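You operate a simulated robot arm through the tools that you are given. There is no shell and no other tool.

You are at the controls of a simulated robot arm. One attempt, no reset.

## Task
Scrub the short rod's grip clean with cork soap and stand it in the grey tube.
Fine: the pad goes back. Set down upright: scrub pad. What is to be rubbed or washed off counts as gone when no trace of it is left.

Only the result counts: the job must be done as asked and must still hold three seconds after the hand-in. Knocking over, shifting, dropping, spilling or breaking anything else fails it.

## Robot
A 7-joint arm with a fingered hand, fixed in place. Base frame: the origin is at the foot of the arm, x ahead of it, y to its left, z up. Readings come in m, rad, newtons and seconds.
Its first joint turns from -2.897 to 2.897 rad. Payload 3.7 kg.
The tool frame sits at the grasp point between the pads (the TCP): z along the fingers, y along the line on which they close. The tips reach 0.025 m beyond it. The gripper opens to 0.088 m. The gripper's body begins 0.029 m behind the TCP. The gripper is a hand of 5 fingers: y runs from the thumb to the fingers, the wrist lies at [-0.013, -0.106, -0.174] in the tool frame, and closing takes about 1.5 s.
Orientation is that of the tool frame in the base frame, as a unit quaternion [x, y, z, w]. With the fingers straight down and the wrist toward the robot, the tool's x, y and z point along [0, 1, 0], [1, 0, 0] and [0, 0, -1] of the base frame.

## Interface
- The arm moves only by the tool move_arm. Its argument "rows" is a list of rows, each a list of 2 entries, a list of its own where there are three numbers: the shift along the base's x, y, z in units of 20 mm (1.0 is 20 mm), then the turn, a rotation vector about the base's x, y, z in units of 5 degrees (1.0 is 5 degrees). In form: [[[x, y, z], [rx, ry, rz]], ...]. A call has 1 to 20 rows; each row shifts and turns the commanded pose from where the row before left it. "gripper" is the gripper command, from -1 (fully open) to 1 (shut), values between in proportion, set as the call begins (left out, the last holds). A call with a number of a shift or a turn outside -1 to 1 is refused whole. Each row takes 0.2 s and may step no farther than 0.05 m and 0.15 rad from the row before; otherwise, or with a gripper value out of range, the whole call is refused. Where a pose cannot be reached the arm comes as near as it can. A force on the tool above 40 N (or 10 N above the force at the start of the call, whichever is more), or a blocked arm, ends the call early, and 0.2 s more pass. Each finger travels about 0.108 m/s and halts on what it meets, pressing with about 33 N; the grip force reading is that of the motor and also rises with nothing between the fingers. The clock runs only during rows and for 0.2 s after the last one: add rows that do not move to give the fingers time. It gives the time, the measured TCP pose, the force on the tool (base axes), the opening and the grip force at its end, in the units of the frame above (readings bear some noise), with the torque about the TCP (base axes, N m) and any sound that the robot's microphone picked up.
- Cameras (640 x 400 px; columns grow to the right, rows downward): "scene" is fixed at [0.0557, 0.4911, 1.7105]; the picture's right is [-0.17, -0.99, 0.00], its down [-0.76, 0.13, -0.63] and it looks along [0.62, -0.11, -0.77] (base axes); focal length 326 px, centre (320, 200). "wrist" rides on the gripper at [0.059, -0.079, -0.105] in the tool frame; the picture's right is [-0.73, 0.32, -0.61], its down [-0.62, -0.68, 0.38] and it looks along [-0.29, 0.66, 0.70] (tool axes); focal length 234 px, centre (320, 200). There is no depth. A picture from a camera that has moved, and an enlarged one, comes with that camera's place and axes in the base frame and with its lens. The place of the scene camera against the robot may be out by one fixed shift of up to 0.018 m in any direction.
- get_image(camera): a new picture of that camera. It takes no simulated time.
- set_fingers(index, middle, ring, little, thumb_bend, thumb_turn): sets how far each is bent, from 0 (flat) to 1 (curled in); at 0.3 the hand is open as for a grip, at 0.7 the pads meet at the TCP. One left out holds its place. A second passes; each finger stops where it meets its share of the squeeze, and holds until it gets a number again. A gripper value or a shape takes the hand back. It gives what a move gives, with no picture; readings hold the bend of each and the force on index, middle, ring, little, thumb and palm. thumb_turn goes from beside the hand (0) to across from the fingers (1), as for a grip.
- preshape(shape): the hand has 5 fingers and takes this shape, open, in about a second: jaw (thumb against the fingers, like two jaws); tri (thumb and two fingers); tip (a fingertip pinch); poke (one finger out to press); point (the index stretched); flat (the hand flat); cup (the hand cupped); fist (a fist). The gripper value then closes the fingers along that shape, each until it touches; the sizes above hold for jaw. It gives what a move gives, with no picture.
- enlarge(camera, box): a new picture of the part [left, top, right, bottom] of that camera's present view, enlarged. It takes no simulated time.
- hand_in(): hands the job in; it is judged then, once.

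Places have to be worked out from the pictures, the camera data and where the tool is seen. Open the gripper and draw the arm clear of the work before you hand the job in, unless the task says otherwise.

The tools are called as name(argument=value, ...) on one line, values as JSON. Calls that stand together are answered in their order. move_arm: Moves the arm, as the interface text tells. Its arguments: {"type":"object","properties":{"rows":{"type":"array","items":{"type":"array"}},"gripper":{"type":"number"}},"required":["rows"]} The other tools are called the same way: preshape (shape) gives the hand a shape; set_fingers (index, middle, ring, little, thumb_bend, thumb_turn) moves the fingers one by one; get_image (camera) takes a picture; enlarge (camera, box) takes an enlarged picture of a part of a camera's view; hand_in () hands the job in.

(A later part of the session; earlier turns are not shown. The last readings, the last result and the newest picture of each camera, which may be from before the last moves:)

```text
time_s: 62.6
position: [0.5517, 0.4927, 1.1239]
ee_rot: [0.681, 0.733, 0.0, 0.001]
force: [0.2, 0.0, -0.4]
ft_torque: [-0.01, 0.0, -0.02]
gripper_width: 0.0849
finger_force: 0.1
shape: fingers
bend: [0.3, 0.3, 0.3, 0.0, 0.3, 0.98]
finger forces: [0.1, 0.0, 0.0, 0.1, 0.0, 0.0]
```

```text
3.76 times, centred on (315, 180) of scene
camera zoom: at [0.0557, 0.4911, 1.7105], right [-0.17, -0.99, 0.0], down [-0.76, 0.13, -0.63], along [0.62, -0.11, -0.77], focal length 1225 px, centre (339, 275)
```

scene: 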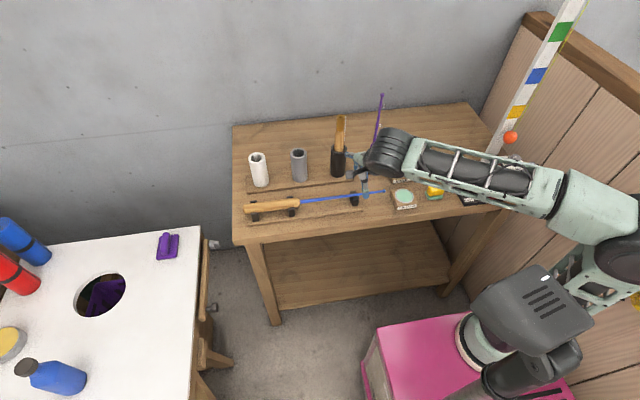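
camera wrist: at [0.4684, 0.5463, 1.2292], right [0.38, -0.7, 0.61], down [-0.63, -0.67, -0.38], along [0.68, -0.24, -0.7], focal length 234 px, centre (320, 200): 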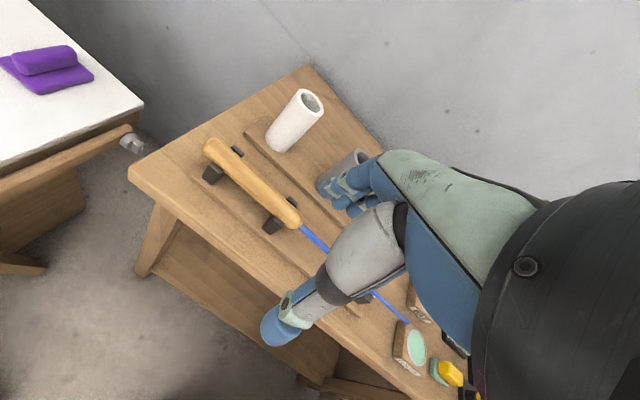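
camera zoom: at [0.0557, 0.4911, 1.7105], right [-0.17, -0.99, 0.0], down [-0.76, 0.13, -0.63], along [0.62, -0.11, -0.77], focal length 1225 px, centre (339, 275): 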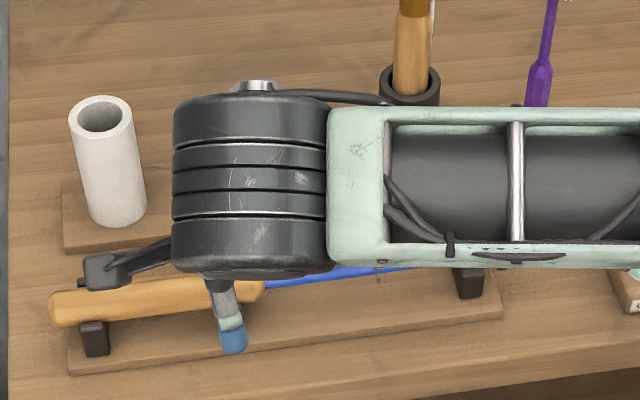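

I'll zoom in on the front of the grip to fix the axis position where the fingers will close.

enlarge(camera="wrist", box=[240, 170, 320, 240])

enlarge(camera="wrist", box=[195, 125, 275, 195])

```text
5.71 times, centred on (280, 205) of wrist
camera zoom: at [0.4684, 0.5463, 1.2292], right [0.38, -0.7, 0.61], down [-0.63, -0.67, -0.38], along [0.68, -0.24, -0.7], focal length 1338 px, centre (549, 171)
```

zoom: 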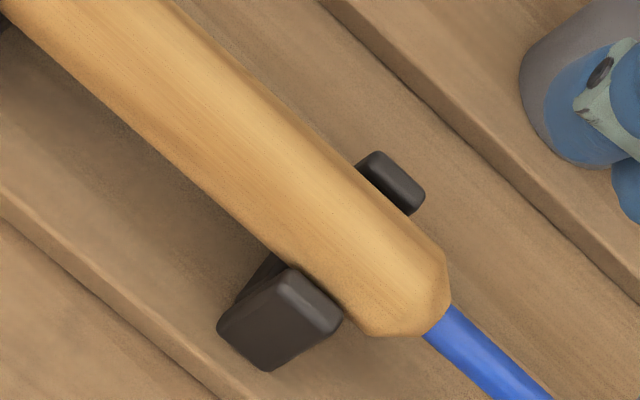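

```text
5.71 times, centred on (235, 160) of wrist
camera zoom: at [0.4684, 0.5463, 1.2292], right [0.38, -0.7, 0.61], down [-0.63, -0.67, -0.38], along [0.68, -0.24, -0.7], focal length 1338 px, centre (806, 429)
```

zoom: 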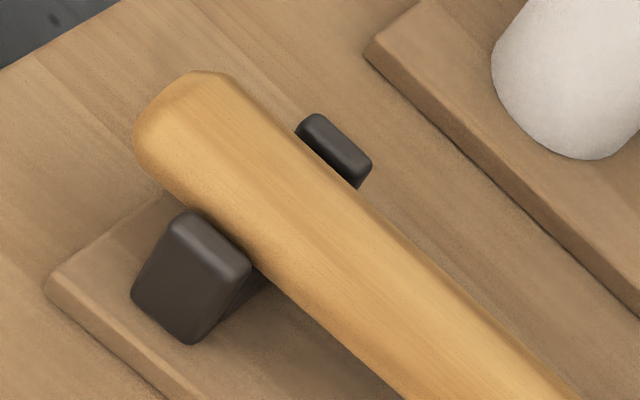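

The rod axis sits at x≈0.675, parallel to y within about a degree, and the free gap between the cradle posts is y 0.498–0.587. I'll square the yaw and go above the grasp point (0.675, 0.516).

move_arm(rows=[[[0.881, 0.166, -0.457], [0, 0, -0.123]], [[0.881, 0.166, -0.457], [0, 0, -0.123]], [[0.881, 0.166, -0.457], [0, 0, -0.123]], [[0.881, 0.166, -0.457], [0, 0, -0.123]], [[0.881, 0.166, -0.457], [0, 0, -0.123]], [[0.881, 0.166, -0.457], [0, 0, -0.123]], [[0.881, 0.166, -0.457], [0, 0, -0.123]], [[0, 0, 0], [0, 0, 0]]])

get_image(camera="wrist")

enlarge(camera="wrist", box=[180, 150, 400, 350])

enlarge(camera="scene", box=[230, 130, 400, 230])

```text
time_s: 64.4
position: [0.6748, 0.5165, 1.0606]
ee_rot: [0.707, 0.707, -0.001, 0.0]
force: [0.9, 0.1, 0.1]
ft_torque: [0.02, 0.0, 0.0]
gripper_width: 0.0845
finger_force: 0.1
shape: fingers
bend: [0.3, 0.3, 0.3, 0.0, 0.3, 0.98]
finger forces: [0.0, 0.0, 0.1, 0.1, 0.0, 0.0]
```

```text
taken
camera wrist: at [0.5942, 0.5757, 1.1666], right [0.32, -0.73, 0.61], down [-0.68, -0.62, -0.38], along [0.66, -0.29, -0.7], focal length 234 px, centre (320, 200)
```

wrist: 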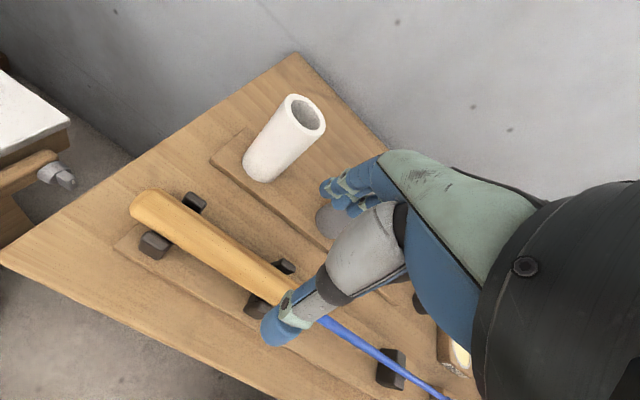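

```text
2.00 times, centred on (290, 250) of wrist
camera zoom: at [0.5942, 0.5757, 1.1666], right [0.32, -0.73, 0.61], down [-0.68, -0.62, -0.38], along [0.66, -0.29, -0.7], focal length 468 px, centre (380, 100)
```

zoom: 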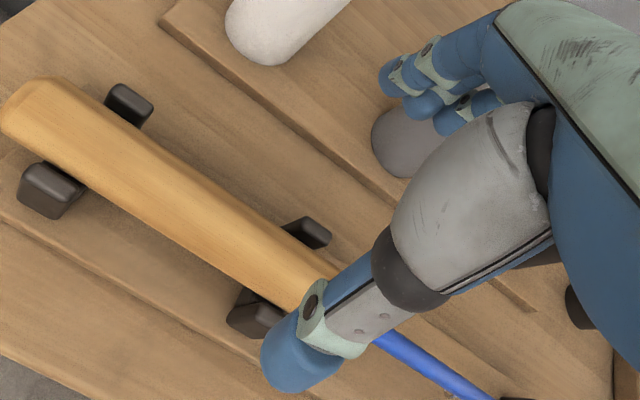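

```text
3.76 times, centred on (315, 180) of scene
camera zoom: at [0.0557, 0.4911, 1.7105], right [-0.17, -0.99, 0.0], down [-0.76, 0.13, -0.63], along [0.62, -0.11, -0.77], focal length 1225 px, centre (339, 275)
```

zoom: 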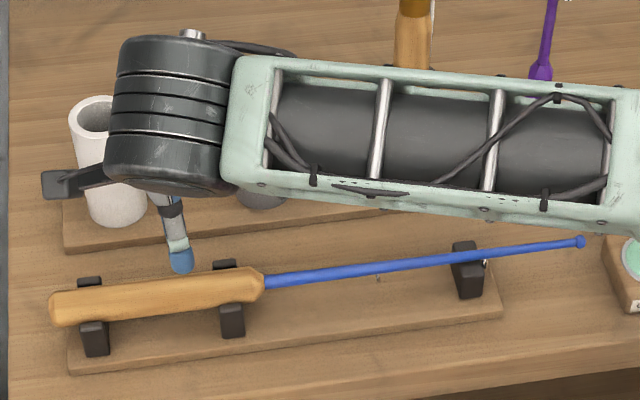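

The thumb and fingers straddle the grip between the cradles. I'll descend part way to z≈0.985 and check again.

move_arm(rows=[[[0, 0, -0.8], [0, 0, 0]], [[0, 0, -0.8], [0, 0, 0]], [[0, 0, -0.8], [0, 0, 0]], [[0, 0, -0.8], [0, 0, 0]], [[0, 0, -0.6], [0, 0, 0]], [[0, 0, 0], [0, 0, 0]]])

enlarge(camera="wrist", box=[180, 150, 400, 350])

enlarge(camera="scene", box=[230, 130, 400, 230])

```text
time_s: 65.8
position: [0.6746, 0.5157, 0.9827]
ee_rot: [0.707, 0.707, 0.0, 0.0]
force: [-0.2, 0.0, 0.4]
ft_torque: [-0.01, -0.02, 0.01]
gripper_width: 0.0847
finger_force: 0.0
shape: fingers
bend: [0.3, 0.3, 0.3, 0.0, 0.3, 0.98]
finger forces: [0.0, 0.1, 0.1, 0.0, 0.0, 0.2]
```

```text
2.00 times, centred on (290, 250) of wrist
camera zoom: at [0.5954, 0.5755, 1.0897], right [0.32, -0.73, 0.61], down [-0.68, -0.62, -0.38], along [0.66, -0.29, -0.7], focal length 468 px, centre (380, 100)
```

zoom: 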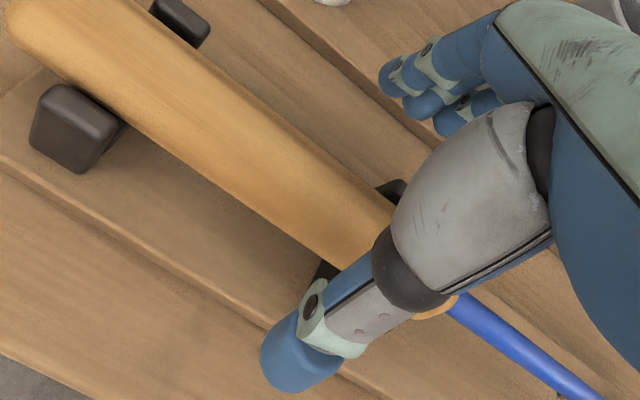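

```text
3.76 times, centred on (315, 180) of scene
camera zoom: at [0.0557, 0.4911, 1.7105], right [-0.17, -0.99, 0.0], down [-0.76, 0.13, -0.63], along [0.62, -0.11, -0.77], focal length 1225 px, centre (339, 275)
```

zoom: 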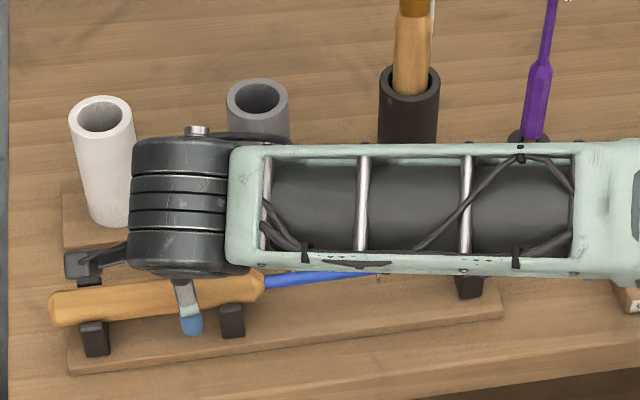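

The thumb passes in front of the rod with about 1 cm to the near post. I'll go down the last 3 cm.

move_arm(rows=[[[0, 0, -0.5], [0, 0, 0]], [[0, 0, -0.5], [0, 0, 0]], [[0, 0, -0.3], [0, 0, 0]], [[0, 0, -0.15], [0, 0, 0]], [[0, 0, 0], [0, 0, 0]]])

enlarge(camera="wrist", box=[180, 150, 400, 350])

```text
time_s: 67.0
position: [0.6734, 0.5155, 0.9555]
ee_rot: [0.707, 0.707, 0.0, 0.001]
force: [0.4, -0.4, -0.6]
ft_torque: [0.0, 0.0, -0.02]
gripper_width: 0.0843
finger_force: 0.0
shape: fingers
bend: [0.3, 0.3, 0.3, 0.0, 0.3, 0.98]
finger forces: [0.0, 0.1, 0.0, 0.1, 0.0, 0.0]
```

```text
2.00 times, centred on (290, 250) of wrist
camera zoom: at [0.5951, 0.5753, 1.0611], right [0.32, -0.73, 0.61], down [-0.68, -0.62, -0.38], along [0.66, -0.29, -0.7], focal length 468 px, centre (380, 100)
```

zoom: 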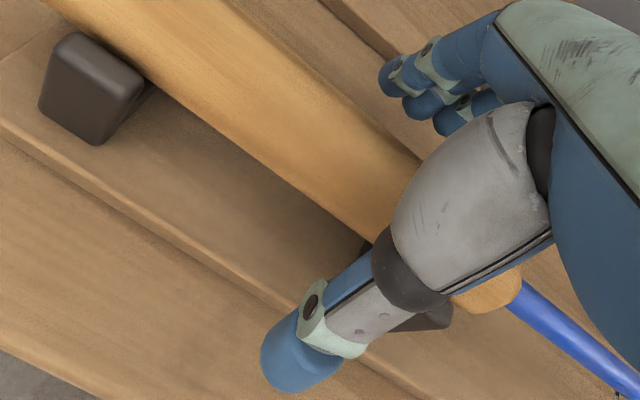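

The hand straddles the grip with nothing touching. I'll close thumb, index, middle and ring on it, keeping the little finger straight.

set_fingers(index=0.85, middle=0.85, ring=0.85, thumb_bend=0.85)

enlarge(camera="wrist", box=[180, 150, 400, 350])

enlarge(camera="scene", box=[230, 130, 400, 230])

```text
time_s: 68.0
position: [0.6754, 0.5172, 0.9549]
ee_rot: [0.707, 0.707, 0.0, 0.001]
force: [12.1, 1.4, -0.1]
ft_torque: [0.06, -0.25, 0.56]
gripper_width: 0.0053
finger_force: 30.5
shape: fingers
bend: [0.76, 0.75, 0.49, 0.0, 0.69, 0.96]
finger forces: [11.6, 11.2, 13.4, 0.0, 24.8, 0.0]
```

```text
2.00 times, centred on (290, 250) of wrist
camera zoom: at [0.5959, 0.5752, 1.0611], right [0.32, -0.73, 0.61], down [-0.68, -0.62, -0.38], along [0.66, -0.29, -0.7], focal length 468 px, centre (380, 100)
```

zoom: 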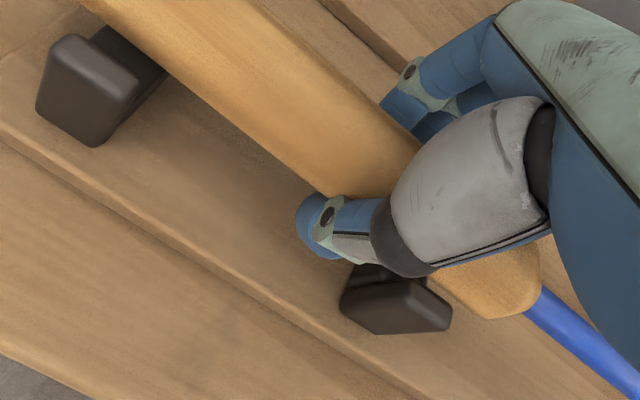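

```text
3.76 times, centred on (315, 180) of scene
camera zoom: at [0.0557, 0.4911, 1.7105], right [-0.17, -0.99, 0.0], down [-0.76, 0.13, -0.63], along [0.62, -0.11, -0.77], focal length 1225 px, centre (339, 275)
```

zoom: 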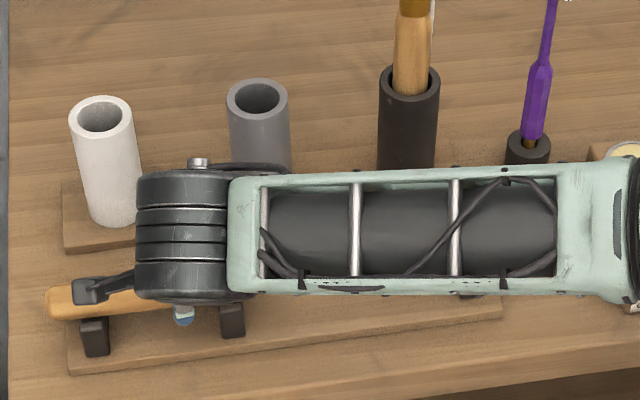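

The ring finger stopped early and the side force plus torque show it is pressing on the far cradle post, so the fingers sit more toward -y than I assumed. I'll reopen, with the ring finger straight too, and check the rod.

set_fingers(index=0.3, middle=0.3, ring=0.0, thumb_bend=0.3)

enlarge(camera="wrist", box=[180, 150, 400, 350])

get_image(camera="wrist")

```text
time_s: 69.0
position: [0.6748, 0.5165, 0.9559]
ee_rot: [0.707, 0.708, 0.001, 0.0]
force: [0.0, -0.3, -0.2]
ft_torque: [-0.02, 0.01, -0.01]
gripper_width: 0.0846
finger_force: 0.0
shape: fingers
bend: [0.3, 0.3, 0.0, 0.0, 0.3, 0.97]
finger forces: [0.1, 0.1, 0.1, 0.0, 0.0, 0.0]
```

```text
2.00 times, centred on (290, 250) of wrist
camera zoom: at [0.5951, 0.5753, 1.0613], right [0.32, -0.73, 0.61], down [-0.68, -0.62, -0.38], along [0.66, -0.29, -0.7], focal length 468 px, centre (380, 100)
```

zoom: 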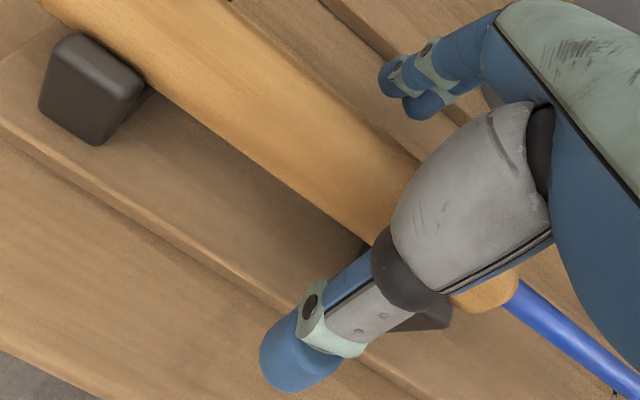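

```text
taken
camera wrist: at [0.5951, 0.5753, 1.0613], right [0.32, -0.73, 0.61], down [-0.68, -0.62, -0.38], along [0.66, -0.29, -0.7], focal length 234 px, centre (320, 200)
```

wrist: 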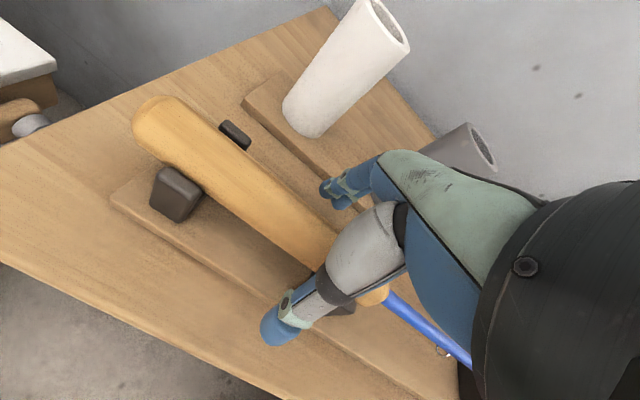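

The rod settled back into its cradles undisturbed. I'll close again with only thumb, index and middle.

set_fingers(index=0.85, middle=0.85, thumb_bend=0.85)

enlarge(camera="wrist", box=[180, 150, 400, 350])

```text
time_s: 70.0
position: [0.6743, 0.5151, 0.9553]
ee_rot: [0.707, 0.707, -0.001, 0.0]
force: [-1.5, -0.2, -1.4]
ft_torque: [0.03, 0.03, 0.19]
gripper_width: 0.0048
finger_force: 24.0
shape: fingers
bend: [0.76, 0.75, 0.0, 0.0, 0.69, 0.95]
finger forces: [11.8, 11.2, 0.1, 0.0, 24.8, 0.0]
```

```text
2.00 times, centred on (290, 250) of wrist
camera zoom: at [0.595, 0.5754, 1.0613], right [0.32, -0.73, 0.61], down [-0.68, -0.62, -0.38], along [0.66, -0.29, -0.7], focal length 468 px, centre (380, 100)
```

zoom: 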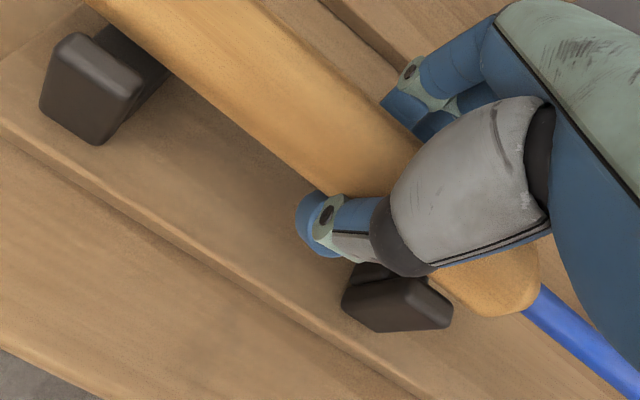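

The rod is held with the thumb at 25 N against about 23 N from two fingers, with almost no side load. I'll lift slowly by 5 cm and check.

move_arm(rows=[[[0, 0, 0.2], [0, 0, 0]], [[0, 0, 0.3], [0, 0, 0]], [[0, 0, 0.4], [0, 0, 0]], [[0, 0, 0.5], [0, 0, 0]], [[0, 0, 0.5], [0, 0, 0]], [[0, 0, 0.6], [0, 0, 0]], [[0, 0, 0], [0, 0, 0]]])

get_image(camera="wrist")

enlarge(camera="scene", box=[230, 100, 450, 240])

```text
time_s: 71.6
position: [0.6749, 0.5168, 1.0037]
ee_rot: [0.707, 0.707, 0.0, 0.0]
force: [-0.3, -0.3, -1.6]
ft_torque: [-0.03, -0.03, 0.04]
gripper_width: 0.0
finger_force: 12.6
shape: fingers
bend: [0.77, 0.78, 0.0, 0.0, 0.76, 0.96]
finger forces: [8.6, 4.2, 0.0, 0.0, 11.5, 0.1]
```

```text
taken
camera wrist: at [0.5957, 0.5756, 1.1098], right [0.32, -0.73, 0.61], down [-0.68, -0.62, -0.38], along [0.66, -0.29, -0.7], focal length 234 px, centre (320, 200)
```

wrist: 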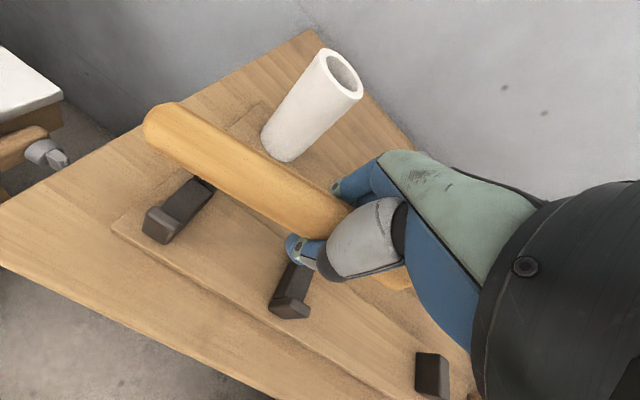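

```text
2.86 times, centred on (340, 170) of scene
camera zoom: at [0.0557, 0.4911, 1.7105], right [-0.17, -0.99, 0.0], down [-0.76, 0.13, -0.63], along [0.62, -0.11, -0.77], focal length 930 px, centre (263, 286)
```

zoom: 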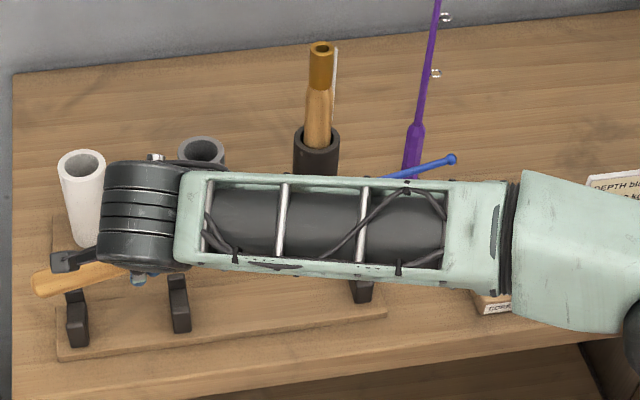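

The rod is up, but fingertips and thumb have met beneath it and it sits loosely. Now that the cradle is clear, I'll bring the ring and little fingers round the grip too.

set_fingers(ring=1.0, little=1.0)

get_image(camera="wrist")

enlarge(camera="scene", box=[230, 100, 450, 240])

```text
time_s: 72.6
position: [0.6756, 0.5156, 1.0044]
ee_rot: [0.708, 0.706, 0.0, 0.0]
force: [0.4, 0.1, -1.9]
ft_torque: [0.0, 0.02, -0.01]
gripper_width: 0.0001
finger_force: 30.2
shape: fingers
bend: [0.77, 0.79, 0.91, 0.92, 0.76, 0.95]
finger forces: [0.1, 0.0, 14.1, 16.2, 1.7, 29.1]
```

```text
taken
camera wrist: at [0.5957, 0.5756, 1.1098], right [0.32, -0.73, 0.61], down [-0.68, -0.62, -0.38], along [0.66, -0.29, -0.7], focal length 234 px, centre (320, 200)
```

wrist: 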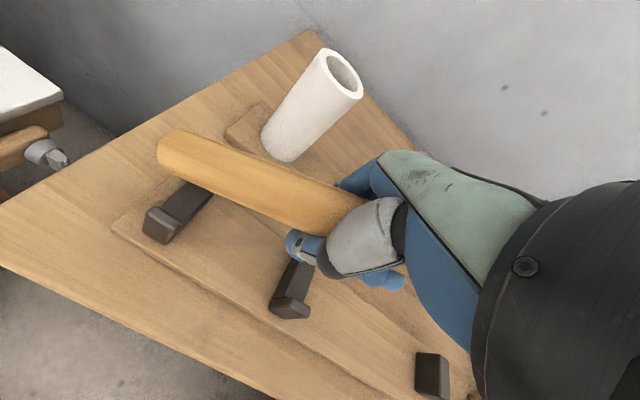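

```text
2.86 times, centred on (340, 170) of scene
camera zoom: at [0.0557, 0.4911, 1.7105], right [-0.17, -0.99, 0.0], down [-0.76, 0.13, -0.63], along [0.62, -0.11, -0.77], focal length 930 px, centre (263, 286)
```

zoom: 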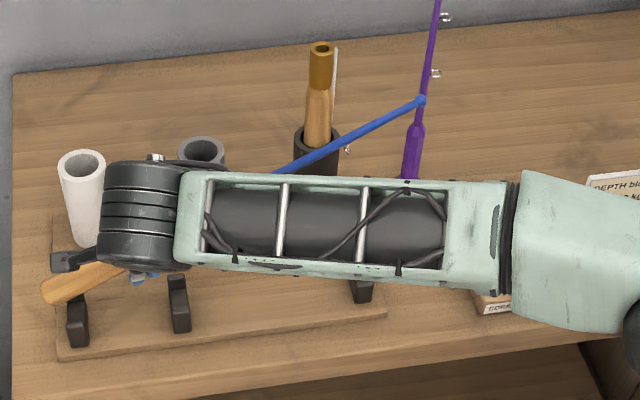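

The rod is now in a firm power grasp (palm 29 N), but it swung so the blank's tip is near the purple rod. I'll back straight out in -x before anything else, then rise.

move_arm(rows=[[[-0.4, 0, 0], [0, 0, 0]], [[-0.6, 0, 0], [0, 0, 0]], [[-0.8, 0, 0.1], [0, 0, 0]], [[-0.9, 0, 0.3], [0, 0, 0]], [[-0.9, 0, 0.5], [0, 0, 0]], [[-0.9, 0, 0.8], [0, 0, 0]], [[-0.6, 0, 0.9], [0, 0, 0]], [[0, 0, 0.9], [0, 0, 0]], [[0, 0, 0.9], [0, 0, 0]], [[0, 0, 0.9], [0, 0, 0]], [[0, 0, 0], [0, 0, 0]]])

get_image(camera="wrist")

get_image(camera="scene")

enlarge(camera="scene", box=[230, 80, 450, 240])

```text
time_s: 75.0
position: [0.5735, 0.5165, 1.1114]
ee_rot: [0.707, 0.707, -0.001, 0.001]
force: [-0.3, -0.9, -1.5]
ft_torque: [0.01, -0.05, 0.0]
gripper_width: 0.0
finger_force: 30.1
shape: fingers
bend: [0.77, 0.79, 0.91, 0.92, 0.76, 0.95]
finger forces: [0.1, 0.0, 13.9, 16.0, 1.5, 28.6]
```

```text
taken
camera wrist: at [0.4935, 0.5759, 1.2168], right [0.32, -0.73, 0.61], down [-0.68, -0.62, -0.38], along [0.66, -0.29, -0.7], focal length 234 px, centre (320, 200)
```

wrist: 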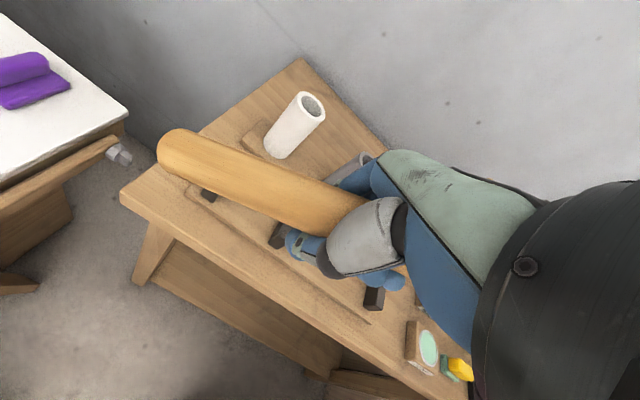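

```text
taken
```

scene: 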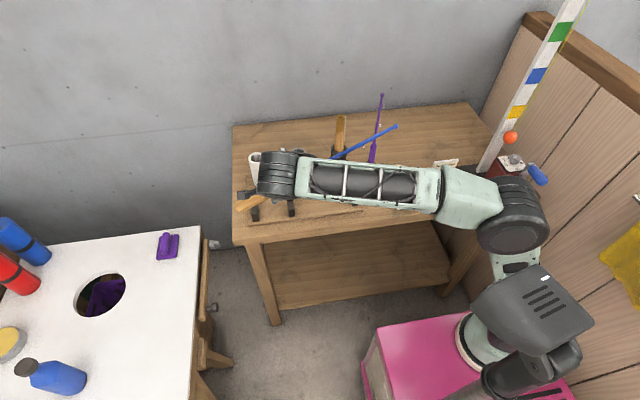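

```text
2.50 times, centred on (340, 160) of scene
camera zoom: at [0.0557, 0.4911, 1.7105], right [-0.17, -0.99, 0.0], down [-0.76, 0.13, -0.63], along [0.62, -0.11, -0.77], focal length 814 px, centre (270, 300)
```

zoom: 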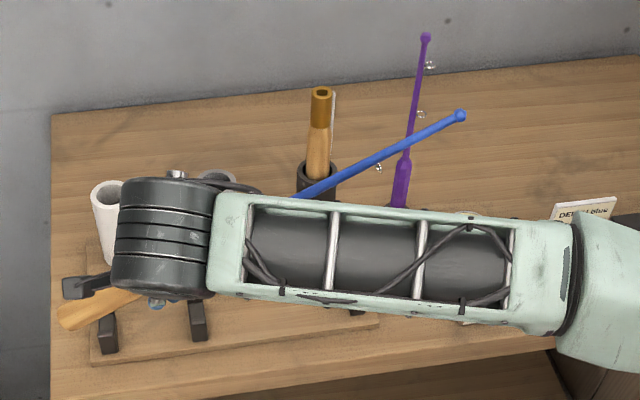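

The rod is secure: butt at about (0.580, 0.617, 1.073), and the blank points up 21° and slightly toward +x in the hand. I'll rotate the hand about 103° so the rod stands butt-down with the fingers pointing forward, rising as it turns. I'll do the first half now.

move_arm(rows=[[[0, 0, 0.5], [0, 0, 0]], [[0, 0, 0.5], [-0.2, -0.25, 0.3]], [[0, 0, 0.5], [-0.49, -0.557, 0.72]], [[0, 0, 0.5], [-0.49, -0.557, 0.72]], [[0, 0, 0.5], [-0.49, -0.557, 0.72]], [[0, 0, 0.5], [-0.49, -0.557, 0.72]], [[0, 0, 0.5], [-0.49, -0.557, 0.72]], [[0, 0, 0.5], [-0.49, -0.557, 0.72]], [[0, 0, 0.5], [-0.49, -0.557, 0.72]], [[0, 0, 0.5], [-0.49, -0.557, 0.72]], [[0, 0, 0], [0, 0, 0]]])

get_image(camera="scene")

get_image(camera="wrist")

```text
time_s: 77.4
position: [0.5726, 0.515, 1.2124]
ee_rot: [0.474, 0.839, 0.018, 0.266]
force: [-0.6, 0.3, -1.7]
ft_torque: [0.01, -0.03, -0.03]
gripper_width: 0.0
finger_force: 29.5
shape: fingers
bend: [0.77, 0.79, 0.92, 0.92, 0.76, 0.95]
finger forces: [0.1, 0.0, 13.8, 15.6, 1.3, 27.9]
```

```text
taken
```

scene: 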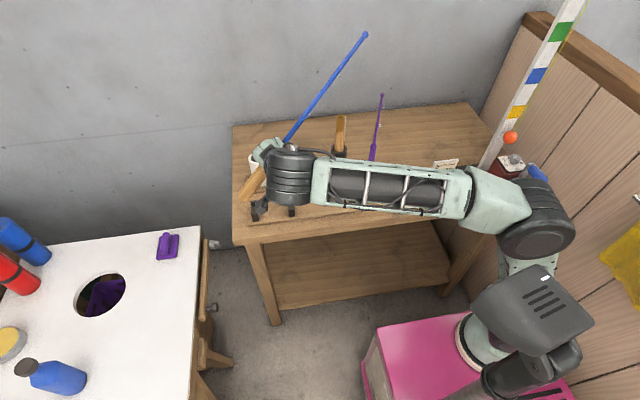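

```text
taken
camera wrist: at [0.4369, 0.5433, 1.255], right [0.27, -0.27, 0.92], down [-0.1, -0.96, -0.25], along [0.96, -0.03, -0.29], focal length 234 px, centre (320, 200)
```

wrist: 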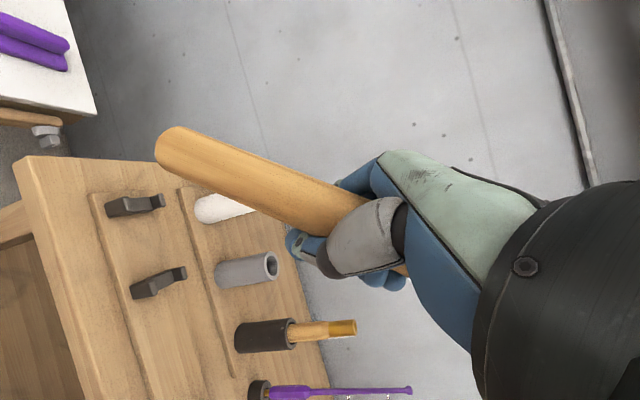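

The rod holds steady in the hand and is turning upright as planned. I'll complete the rotation.

move_arm(rows=[[[0, 0, 0.2], [-0.473, -0.537, 0.694]], [[0, 0, 0.2], [-0.473, -0.537, 0.694]], [[0, 0, 0.2], [-0.473, -0.537, 0.694]], [[0, 0, 0.2], [-0.473, -0.537, 0.694]], [[0, 0, 0.2], [-0.473, -0.537, 0.694]], [[0, 0, 0.2], [-0.473, -0.537, 0.694]], [[0, 0, 0], [-0.473, -0.537, 0.694]], [[0, 0, 0], [-0.473, -0.537, 0.694]], [[0, 0, 0], [-0.473, -0.537, 0.694]], [[0, 0, 0], [-0.473, -0.537, 0.694]], [[0, 0, 0], [-0.473, -0.537, 0.694]], [[0, 0, 0], [-0.473, -0.537, 0.694]], [[0, 0, 0], [0, 0, 0]]])

get_image(camera="scene")

get_image(camera="wrist")

```text
time_s: 80.2
position: [0.5731, 0.5158, 1.2355]
ee_rot: [0.052, 0.825, 0.037, 0.562]
force: [-0.6, 0.3, -0.7]
ft_torque: [-0.02, -0.04, 0.01]
gripper_width: 0.0001
finger_force: 28.8
shape: fingers
bend: [0.77, 0.79, 0.92, 0.92, 0.76, 0.95]
finger forces: [0.0, 0.0, 13.0, 15.8, 0.8, 27.2]
```

```text
taken
```

scene: 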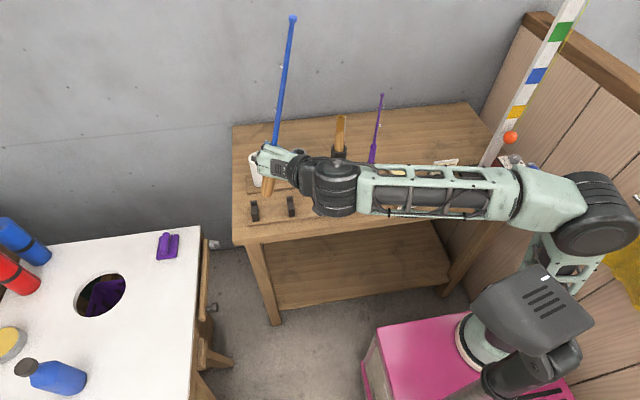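

```text
taken
camera wrist: at [0.45, 0.4456, 1.2105], right [-0.29, 0.23, 0.93], down [0.55, -0.75, 0.35], along [0.78, 0.62, 0.09], focal length 234 px, centre (320, 200)
```

wrist: 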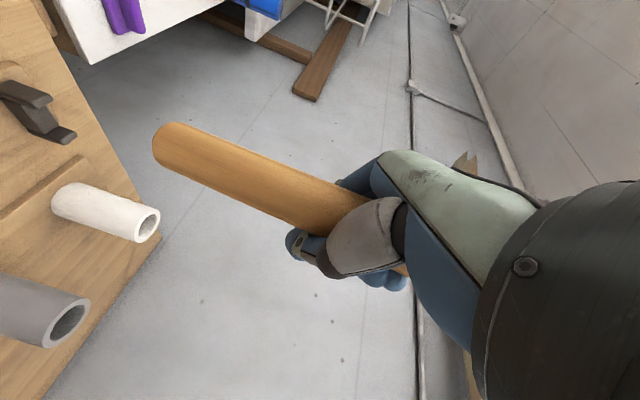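

The rod looks upright in the wrist view, but the scene view shows the top leaning to the right (-y). I'll zoom in on both views to measure the lean.

enlarge(camera="scene", box=[230, 0, 350, 230])

enlarge(camera="wrist", box=[130, 100, 370, 250])

```text
1.74 times, centred on (290, 115) of scene
camera zoom: at [0.0557, 0.4911, 1.7105], right [-0.17, -0.99, 0.0], down [-0.76, 0.13, -0.63], along [0.62, -0.11, -0.77], focal length 566 px, centre (372, 348)
```

zoom: 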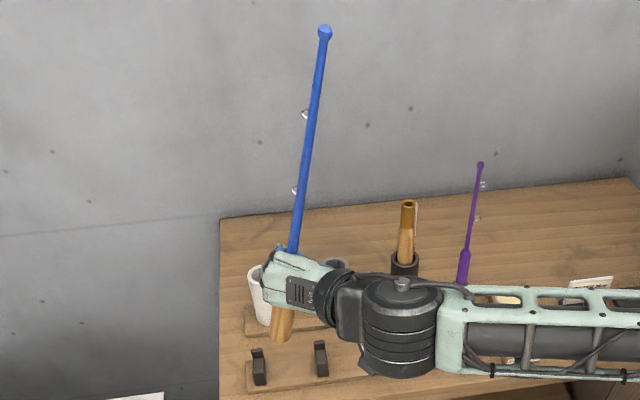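

```text
2.67 times, centred on (250, 175) of wrist
camera zoom: at [0.45, 0.4456, 1.2105], right [-0.29, 0.23, 0.93], down [0.55, -0.75, 0.35], along [0.78, 0.62, 0.09], focal length 624 px, centre (507, 267)
```

zoom: 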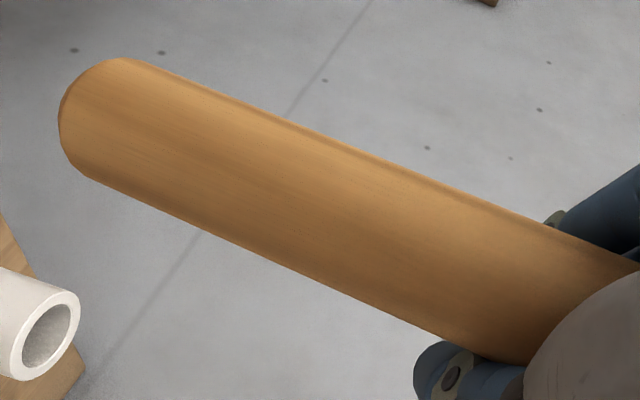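

The rod leans about 14° toward (-x,-y). I'll correct that tilt now.

move_arm(rows=[[[0, 0, 0], [-0.485, 0.49, 0]], [[0, 0, 0], [-0.485, 0.49, 0]], [[0, 0, 0], [-0.485, 0.49, 0]], [[0, 0, 0], [-0.485, 0.49, 0]], [[0, 0, 0], [0, 0, 0]]])

set_fingers(index=0.3, middle=0.3)

enlarge(camera="scene", box=[230, 0, 350, 230])

get_image(camera="wrist")

```text
time_s: 81.4
position: [0.574, 0.5167, 1.2341]
ee_rot: [0.007, 0.869, -0.037, 0.493]
force: [0.6, -0.4, -1.0]
ft_torque: [-0.02, -0.04, 0.01]
gripper_width: 0.0
finger_force: 28.7
shape: fingers
bend: [0.77, 0.79, 0.92, 0.92, 0.76, 0.95]
finger forces: [0.0, 0.1, 13.1, 15.6, 0.8, 27.1]
```

```text
time_s: 82.4
position: [0.574, 0.5156, 1.2362]
ee_rot: [0.008, 0.869, -0.037, 0.493]
force: [-0.2, 0.9, -0.6]
ft_torque: [-0.01, -0.01, 0.01]
gripper_width: 0.0271
finger_force: 32.9
shape: fingers
bend: [0.3, 0.3, 0.92, 0.92, 0.82, 0.96]
finger forces: [0.0, 0.0, 11.4, 17.4, 8.3, 29.5]
```

```text
1.74 times, centred on (290, 115) of scene
camera zoom: at [0.0557, 0.4911, 1.7105], right [-0.17, -0.99, 0.0], down [-0.76, 0.13, -0.63], along [0.62, -0.11, -0.77], focal length 566 px, centre (372, 348)
```

zoom: 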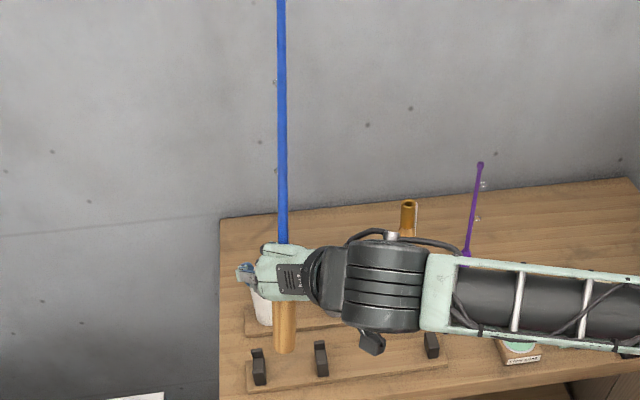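

```text
taken
camera wrist: at [0.4487, 0.4442, 1.2437], right [-0.13, 0.38, 0.91], down [0.62, -0.69, 0.38], along [0.78, 0.61, -0.15], focal length 234 px, centre (320, 200)
```

wrist: 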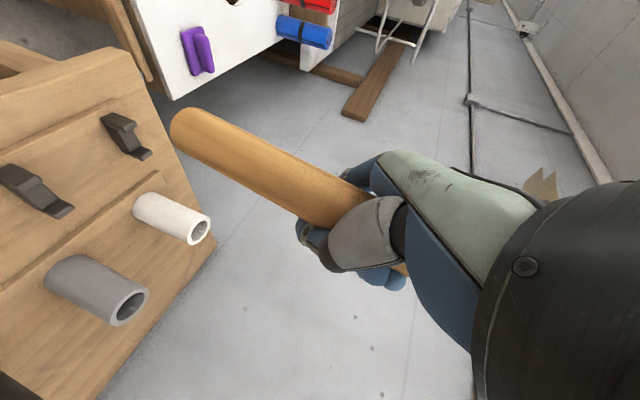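

After the correction the rod still leans about 6° toward -y and 2.6° toward +x. I'll trim that, then move it over the grey tube, keeping the butt about 10 cm above the rim.

move_arm(rows=[[[0, 0, 0], [-0.64, -0.26, 0]], [[0, 0, 0], [-0.64, -0.26, 0]], [[0.7, -0.2, 0], [0, 0, 0]], [[0.95, -0.29, 0], [0, 0, 0]], [[0.95, -0.29, 0], [0, 0, 0]], [[0.95, -0.29, 0], [0, 0, 0]], [[0.95, -0.29, 0], [0, 0, 0]], [[0.95, -0.29, 0], [0, 0, 0]], [[0.95, -0.29, 0], [0, 0, 0]], [[0.95, -0.29, 0], [0, 0, 0]], [[0.95, -0.29, 0], [0, 0, 0]], [[0.95, -0.29, 0], [0, 0, 0]], [[0.95, -0.29, 0], [0, 0, 0]], [[0.95, -0.29, 0], [0, 0, 0]], [[0.95, -0.29, 0], [0, 0, 0]], [[0.9, -0.3, 0], [0, 0, 0]], [[0, 0, 0], [0, 0, 0]]])

get_image(camera="scene")

enlarge(camera="scene", box=[240, 60, 370, 220])

get_image(camera="wrist")

```text
time_s: 86.0
position: [0.8341, 0.4367, 1.2342]
ee_rot: [-0.018, 0.854, -0.086, 0.512]
force: [-0.3, -0.9, -1.9]
ft_torque: [-0.01, -0.02, 0.0]
gripper_width: 0.0259
finger_force: 31.6
shape: fingers
bend: [0.3, 0.3, 0.92, 0.92, 0.82, 0.96]
finger forces: [0.1, 0.0, 10.9, 17.5, 6.9, 27.5]
```

```text
taken
```

scene: 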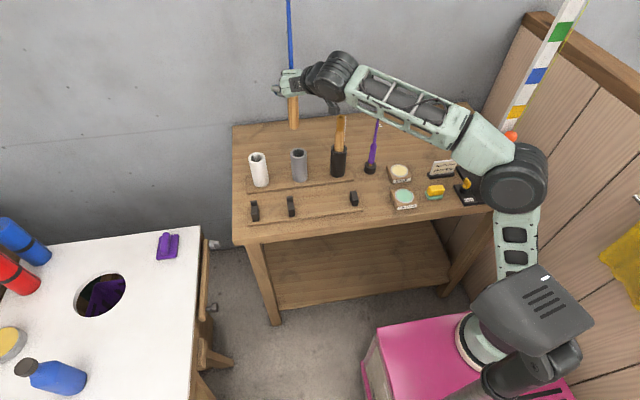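

```text
2.50 times, centred on (305, 140) of scene
camera zoom: at [0.0557, 0.4911, 1.7105], right [-0.17, -0.99, 0.0], down [-0.76, 0.13, -0.63], along [0.62, -0.11, -0.77], focal length 814 px, centre (358, 350)
```

zoom: 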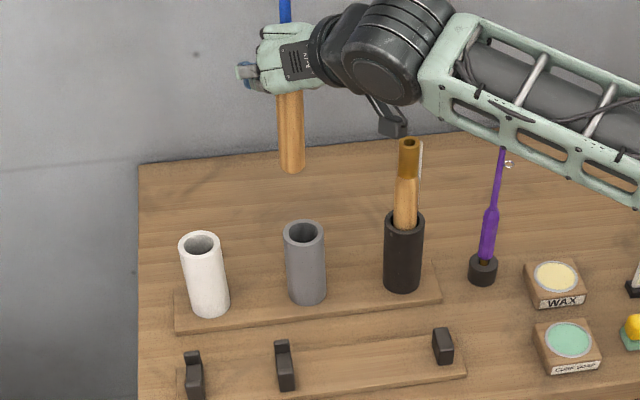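

```text
taken
camera wrist: at [0.7088, 0.3654, 1.2459], right [-0.17, 0.48, 0.86], down [0.6, -0.64, 0.48], along [0.78, 0.59, -0.18], focal length 234 px, centre (320, 200)
```

wrist: 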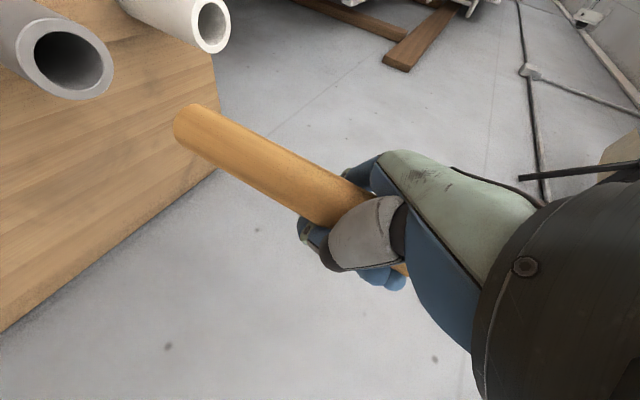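

The tube and rod are both in the wrist view now, and the rim centre checks out again at (0.808, 0.440). I'll zoom in to measure the rod's lean and butt position precisely.

enlarge(camera="wrist", box=[0, 0, 240, 150])

enlarge(camera="wrist", box=[160, 90, 400, 240])

enlarge(camera="scene", box=[250, 0, 350, 140])

```text
2.67 times, centred on (120, 75) of wrist
camera zoom: at [0.7088, 0.3654, 1.2459], right [-0.17, 0.48, 0.86], down [0.6, -0.64, 0.48], along [0.78, 0.59, -0.18], focal length 624 px, centre (853, 533)
```

zoom: 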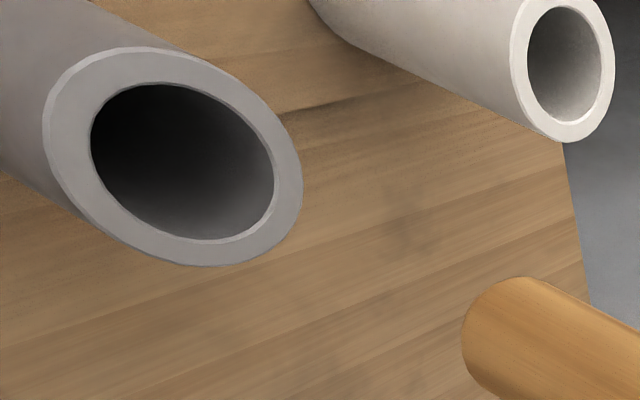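

```text
2.67 times, centred on (280, 165) of wrist
camera zoom: at [0.7088, 0.3654, 1.2459], right [-0.17, 0.48, 0.86], down [0.6, -0.64, 0.48], along [0.78, 0.59, -0.18], focal length 624 px, centre (427, 293)
```

zoom: 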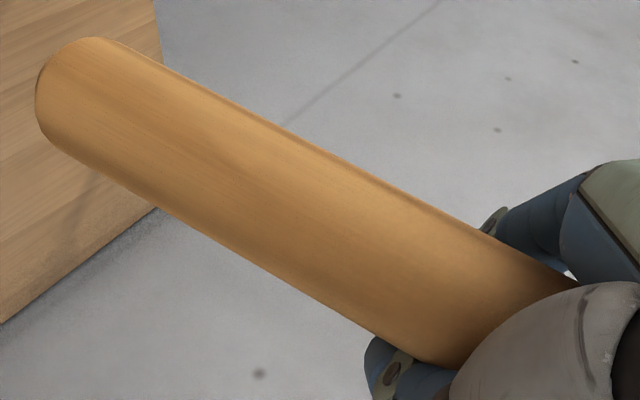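

```text
2.86 times, centred on (300, 70) of scene
camera zoom: at [0.0557, 0.4911, 1.7105], right [-0.17, -0.99, 0.0], down [-0.76, 0.13, -0.63], along [0.62, -0.11, -0.77], focal length 930 px, centre (377, 571)
```

zoom: 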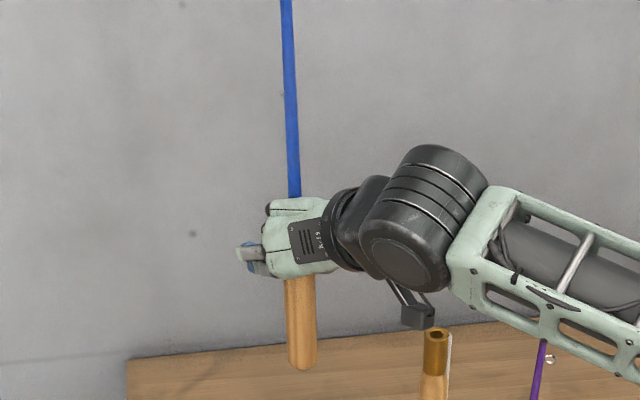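

The residual lean is about 2°, and the butt is at (0.811, 0.446, 1.121). I'll trim the tilt, shift by about (−1, −2.5) mm, and lower until the butt is roughly 1 cm above the rim.

move_arm(rows=[[[-0.03, -0.125, 0], [-0.25, 0.29, 0]], [[0, 0, -0.7], [0, 0, 0]], [[0, 0, -0.7], [0, 0, 0]], [[0, 0, -0.7], [0, 0, 0]], [[0, 0, -0.7], [0, 0, 0]], [[0, 0, -0.7], [0, 0, 0]], [[0, 0, -0.6], [0, 0, 0]], [[0, 0, -0.3], [0, 0, 0]], [[0, 0, 0], [0, 0, 0]]])

get_image(camera="wrist")

enlarge(camera="wrist", box=[120, 60, 360, 240])

enlarge(camera="scene", box=[240, 60, 370, 220])

```text
time_s: 88.0
position: [0.8319, 0.4332, 1.1466]
ee_rot: [-0.025, 0.86, -0.095, 0.5]
force: [0.2, 0.0, -1.4]
ft_torque: [-0.02, -0.04, 0.01]
gripper_width: 0.0263
finger_force: 31.6
shape: fingers
bend: [0.3, 0.3, 0.92, 0.92, 0.82, 0.96]
finger forces: [0.1, 0.0, 11.0, 17.4, 6.9, 27.3]
```

```text
taken
camera wrist: at [0.7076, 0.363, 1.1629], right [-0.15, 0.5, 0.85], down [0.61, -0.63, 0.48], along [0.78, 0.59, -0.21], focal length 234 px, centre (320, 200)
```

wrist: 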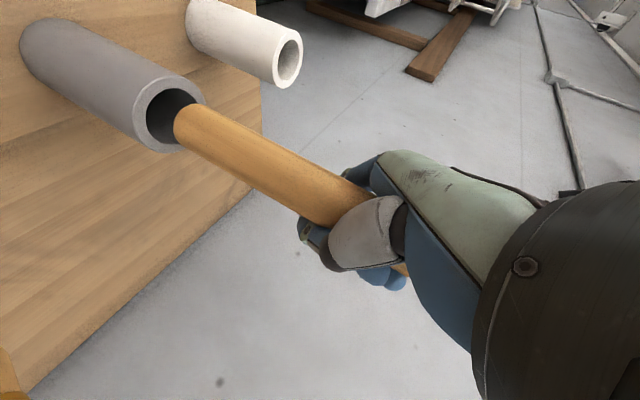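

```text
2.22 times, centred on (240, 150) of wrist
camera zoom: at [0.7076, 0.363, 1.1629], right [-0.15, 0.5, 0.85], down [0.61, -0.63, 0.48], along [0.78, 0.59, -0.21], focal length 520 px, centre (498, 311)
```

zoom: 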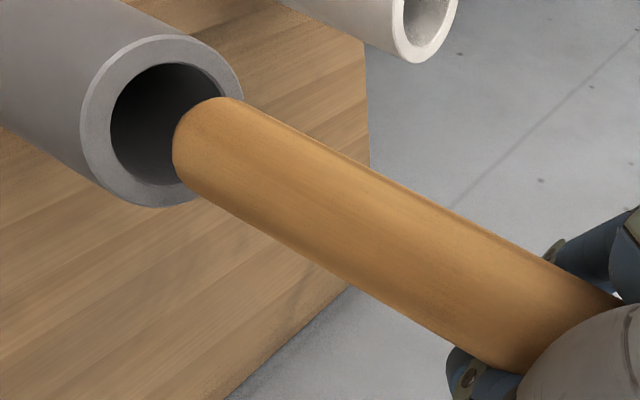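

```text
2.50 times, centred on (305, 140) of scene
camera zoom: at [0.0557, 0.4911, 1.7105], right [-0.17, -0.99, 0.0], down [-0.76, 0.13, -0.63], along [0.62, -0.11, -0.77], focal length 814 px, centre (358, 350)
```

zoom: 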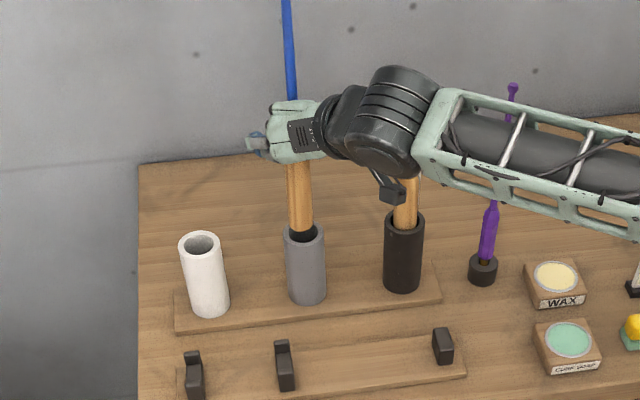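

The butt sits just above the rim and looks well aligned. I'll zoom in on the rim from both cameras for the final millimetres.

enlarge(camera="scene", box=[280, 120, 320, 160])

enlarge(camera="wrist", box=[120, 60, 220, 160])

```text
10.00 times, centred on (300, 140) of scene
camera zoom: at [0.0557, 0.4911, 1.7105], right [-0.17, -0.99, 0.0], down [-0.76, 0.13, -0.63], along [0.62, -0.11, -0.77], focal length 3255 px, centre (520, 800)
```

zoom: 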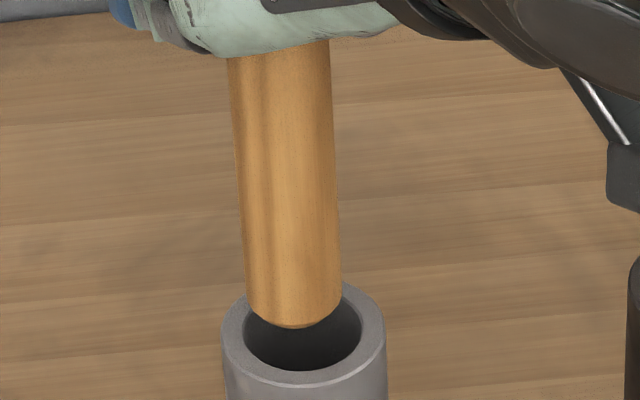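

```text
4.00 times, centred on (170, 110) of wrist
camera zoom: at [0.7076, 0.363, 1.1629], right [-0.15, 0.5, 0.85], down [0.61, -0.63, 0.48], along [0.78, 0.59, -0.21], focal length 937 px, centre (920, 560)
```

zoom: 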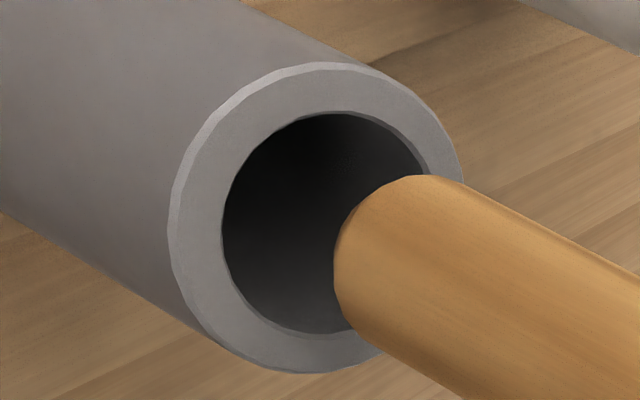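

Both views agree on a shift of about (−1, −2) mm. I'll apply that and lower 3 cm so the butt enters the tube, watching the force.

move_arm(rows=[[[-0.06, -0.085, 0], [0, 0, 0]], [[0, 0, -0.25], [0, 0, 0]], [[0, 0, -0.25], [0, 0, 0]], [[0, 0, -0.25], [0, 0, 0]], [[0, 0, -0.25], [0, 0, 0]], [[0, 0, -0.25], [0, 0, 0]], [[0, 0, -0.25], [0, 0, 0]], [[0, 0, 0], [0, 0, 0]]])

enlarge(camera="scene", box=[270, 110, 330, 190])

enlarge(camera="wrist", box=[120, 60, 360, 240])

```text
time_s: 89.8
position: [0.8318, 0.4326, 1.1168]
ee_rot: [-0.026, 0.86, -0.094, 0.5]
force: [-0.5, -0.6, -1.4]
ft_torque: [0.01, -0.06, 0.0]
gripper_width: 0.026
finger_force: 31.7
shape: fingers
bend: [0.3, 0.3, 0.92, 0.92, 0.82, 0.96]
finger forces: [0.0, 0.0, 11.0, 17.4, 6.9, 27.3]
```

```text
5.00 times, centred on (300, 150) of scene
camera zoom: at [0.0557, 0.4911, 1.7105], right [-0.17, -0.99, 0.0], down [-0.76, 0.13, -0.63], along [0.62, -0.11, -0.77], focal length 1627 px, centre (420, 450)
```

zoom: 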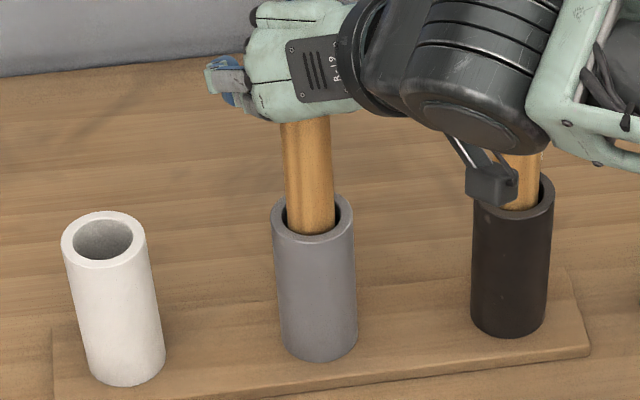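

```text
2.22 times, centred on (240, 150) of wrist
camera zoom: at [0.7066, 0.3616, 1.1327], right [-0.15, 0.5, 0.85], down [0.61, -0.63, 0.48], along [0.78, 0.59, -0.21], focal length 520 px, centre (498, 311)
```

zoom: 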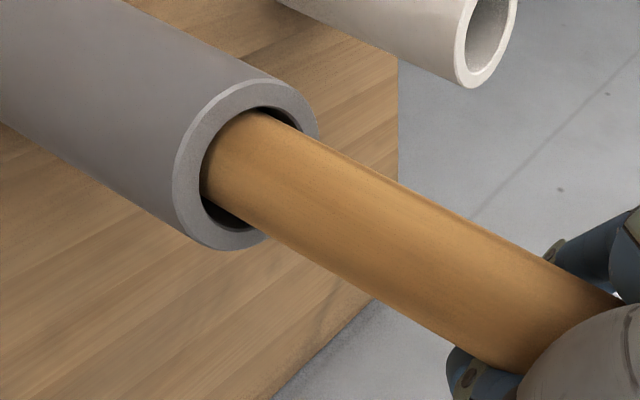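

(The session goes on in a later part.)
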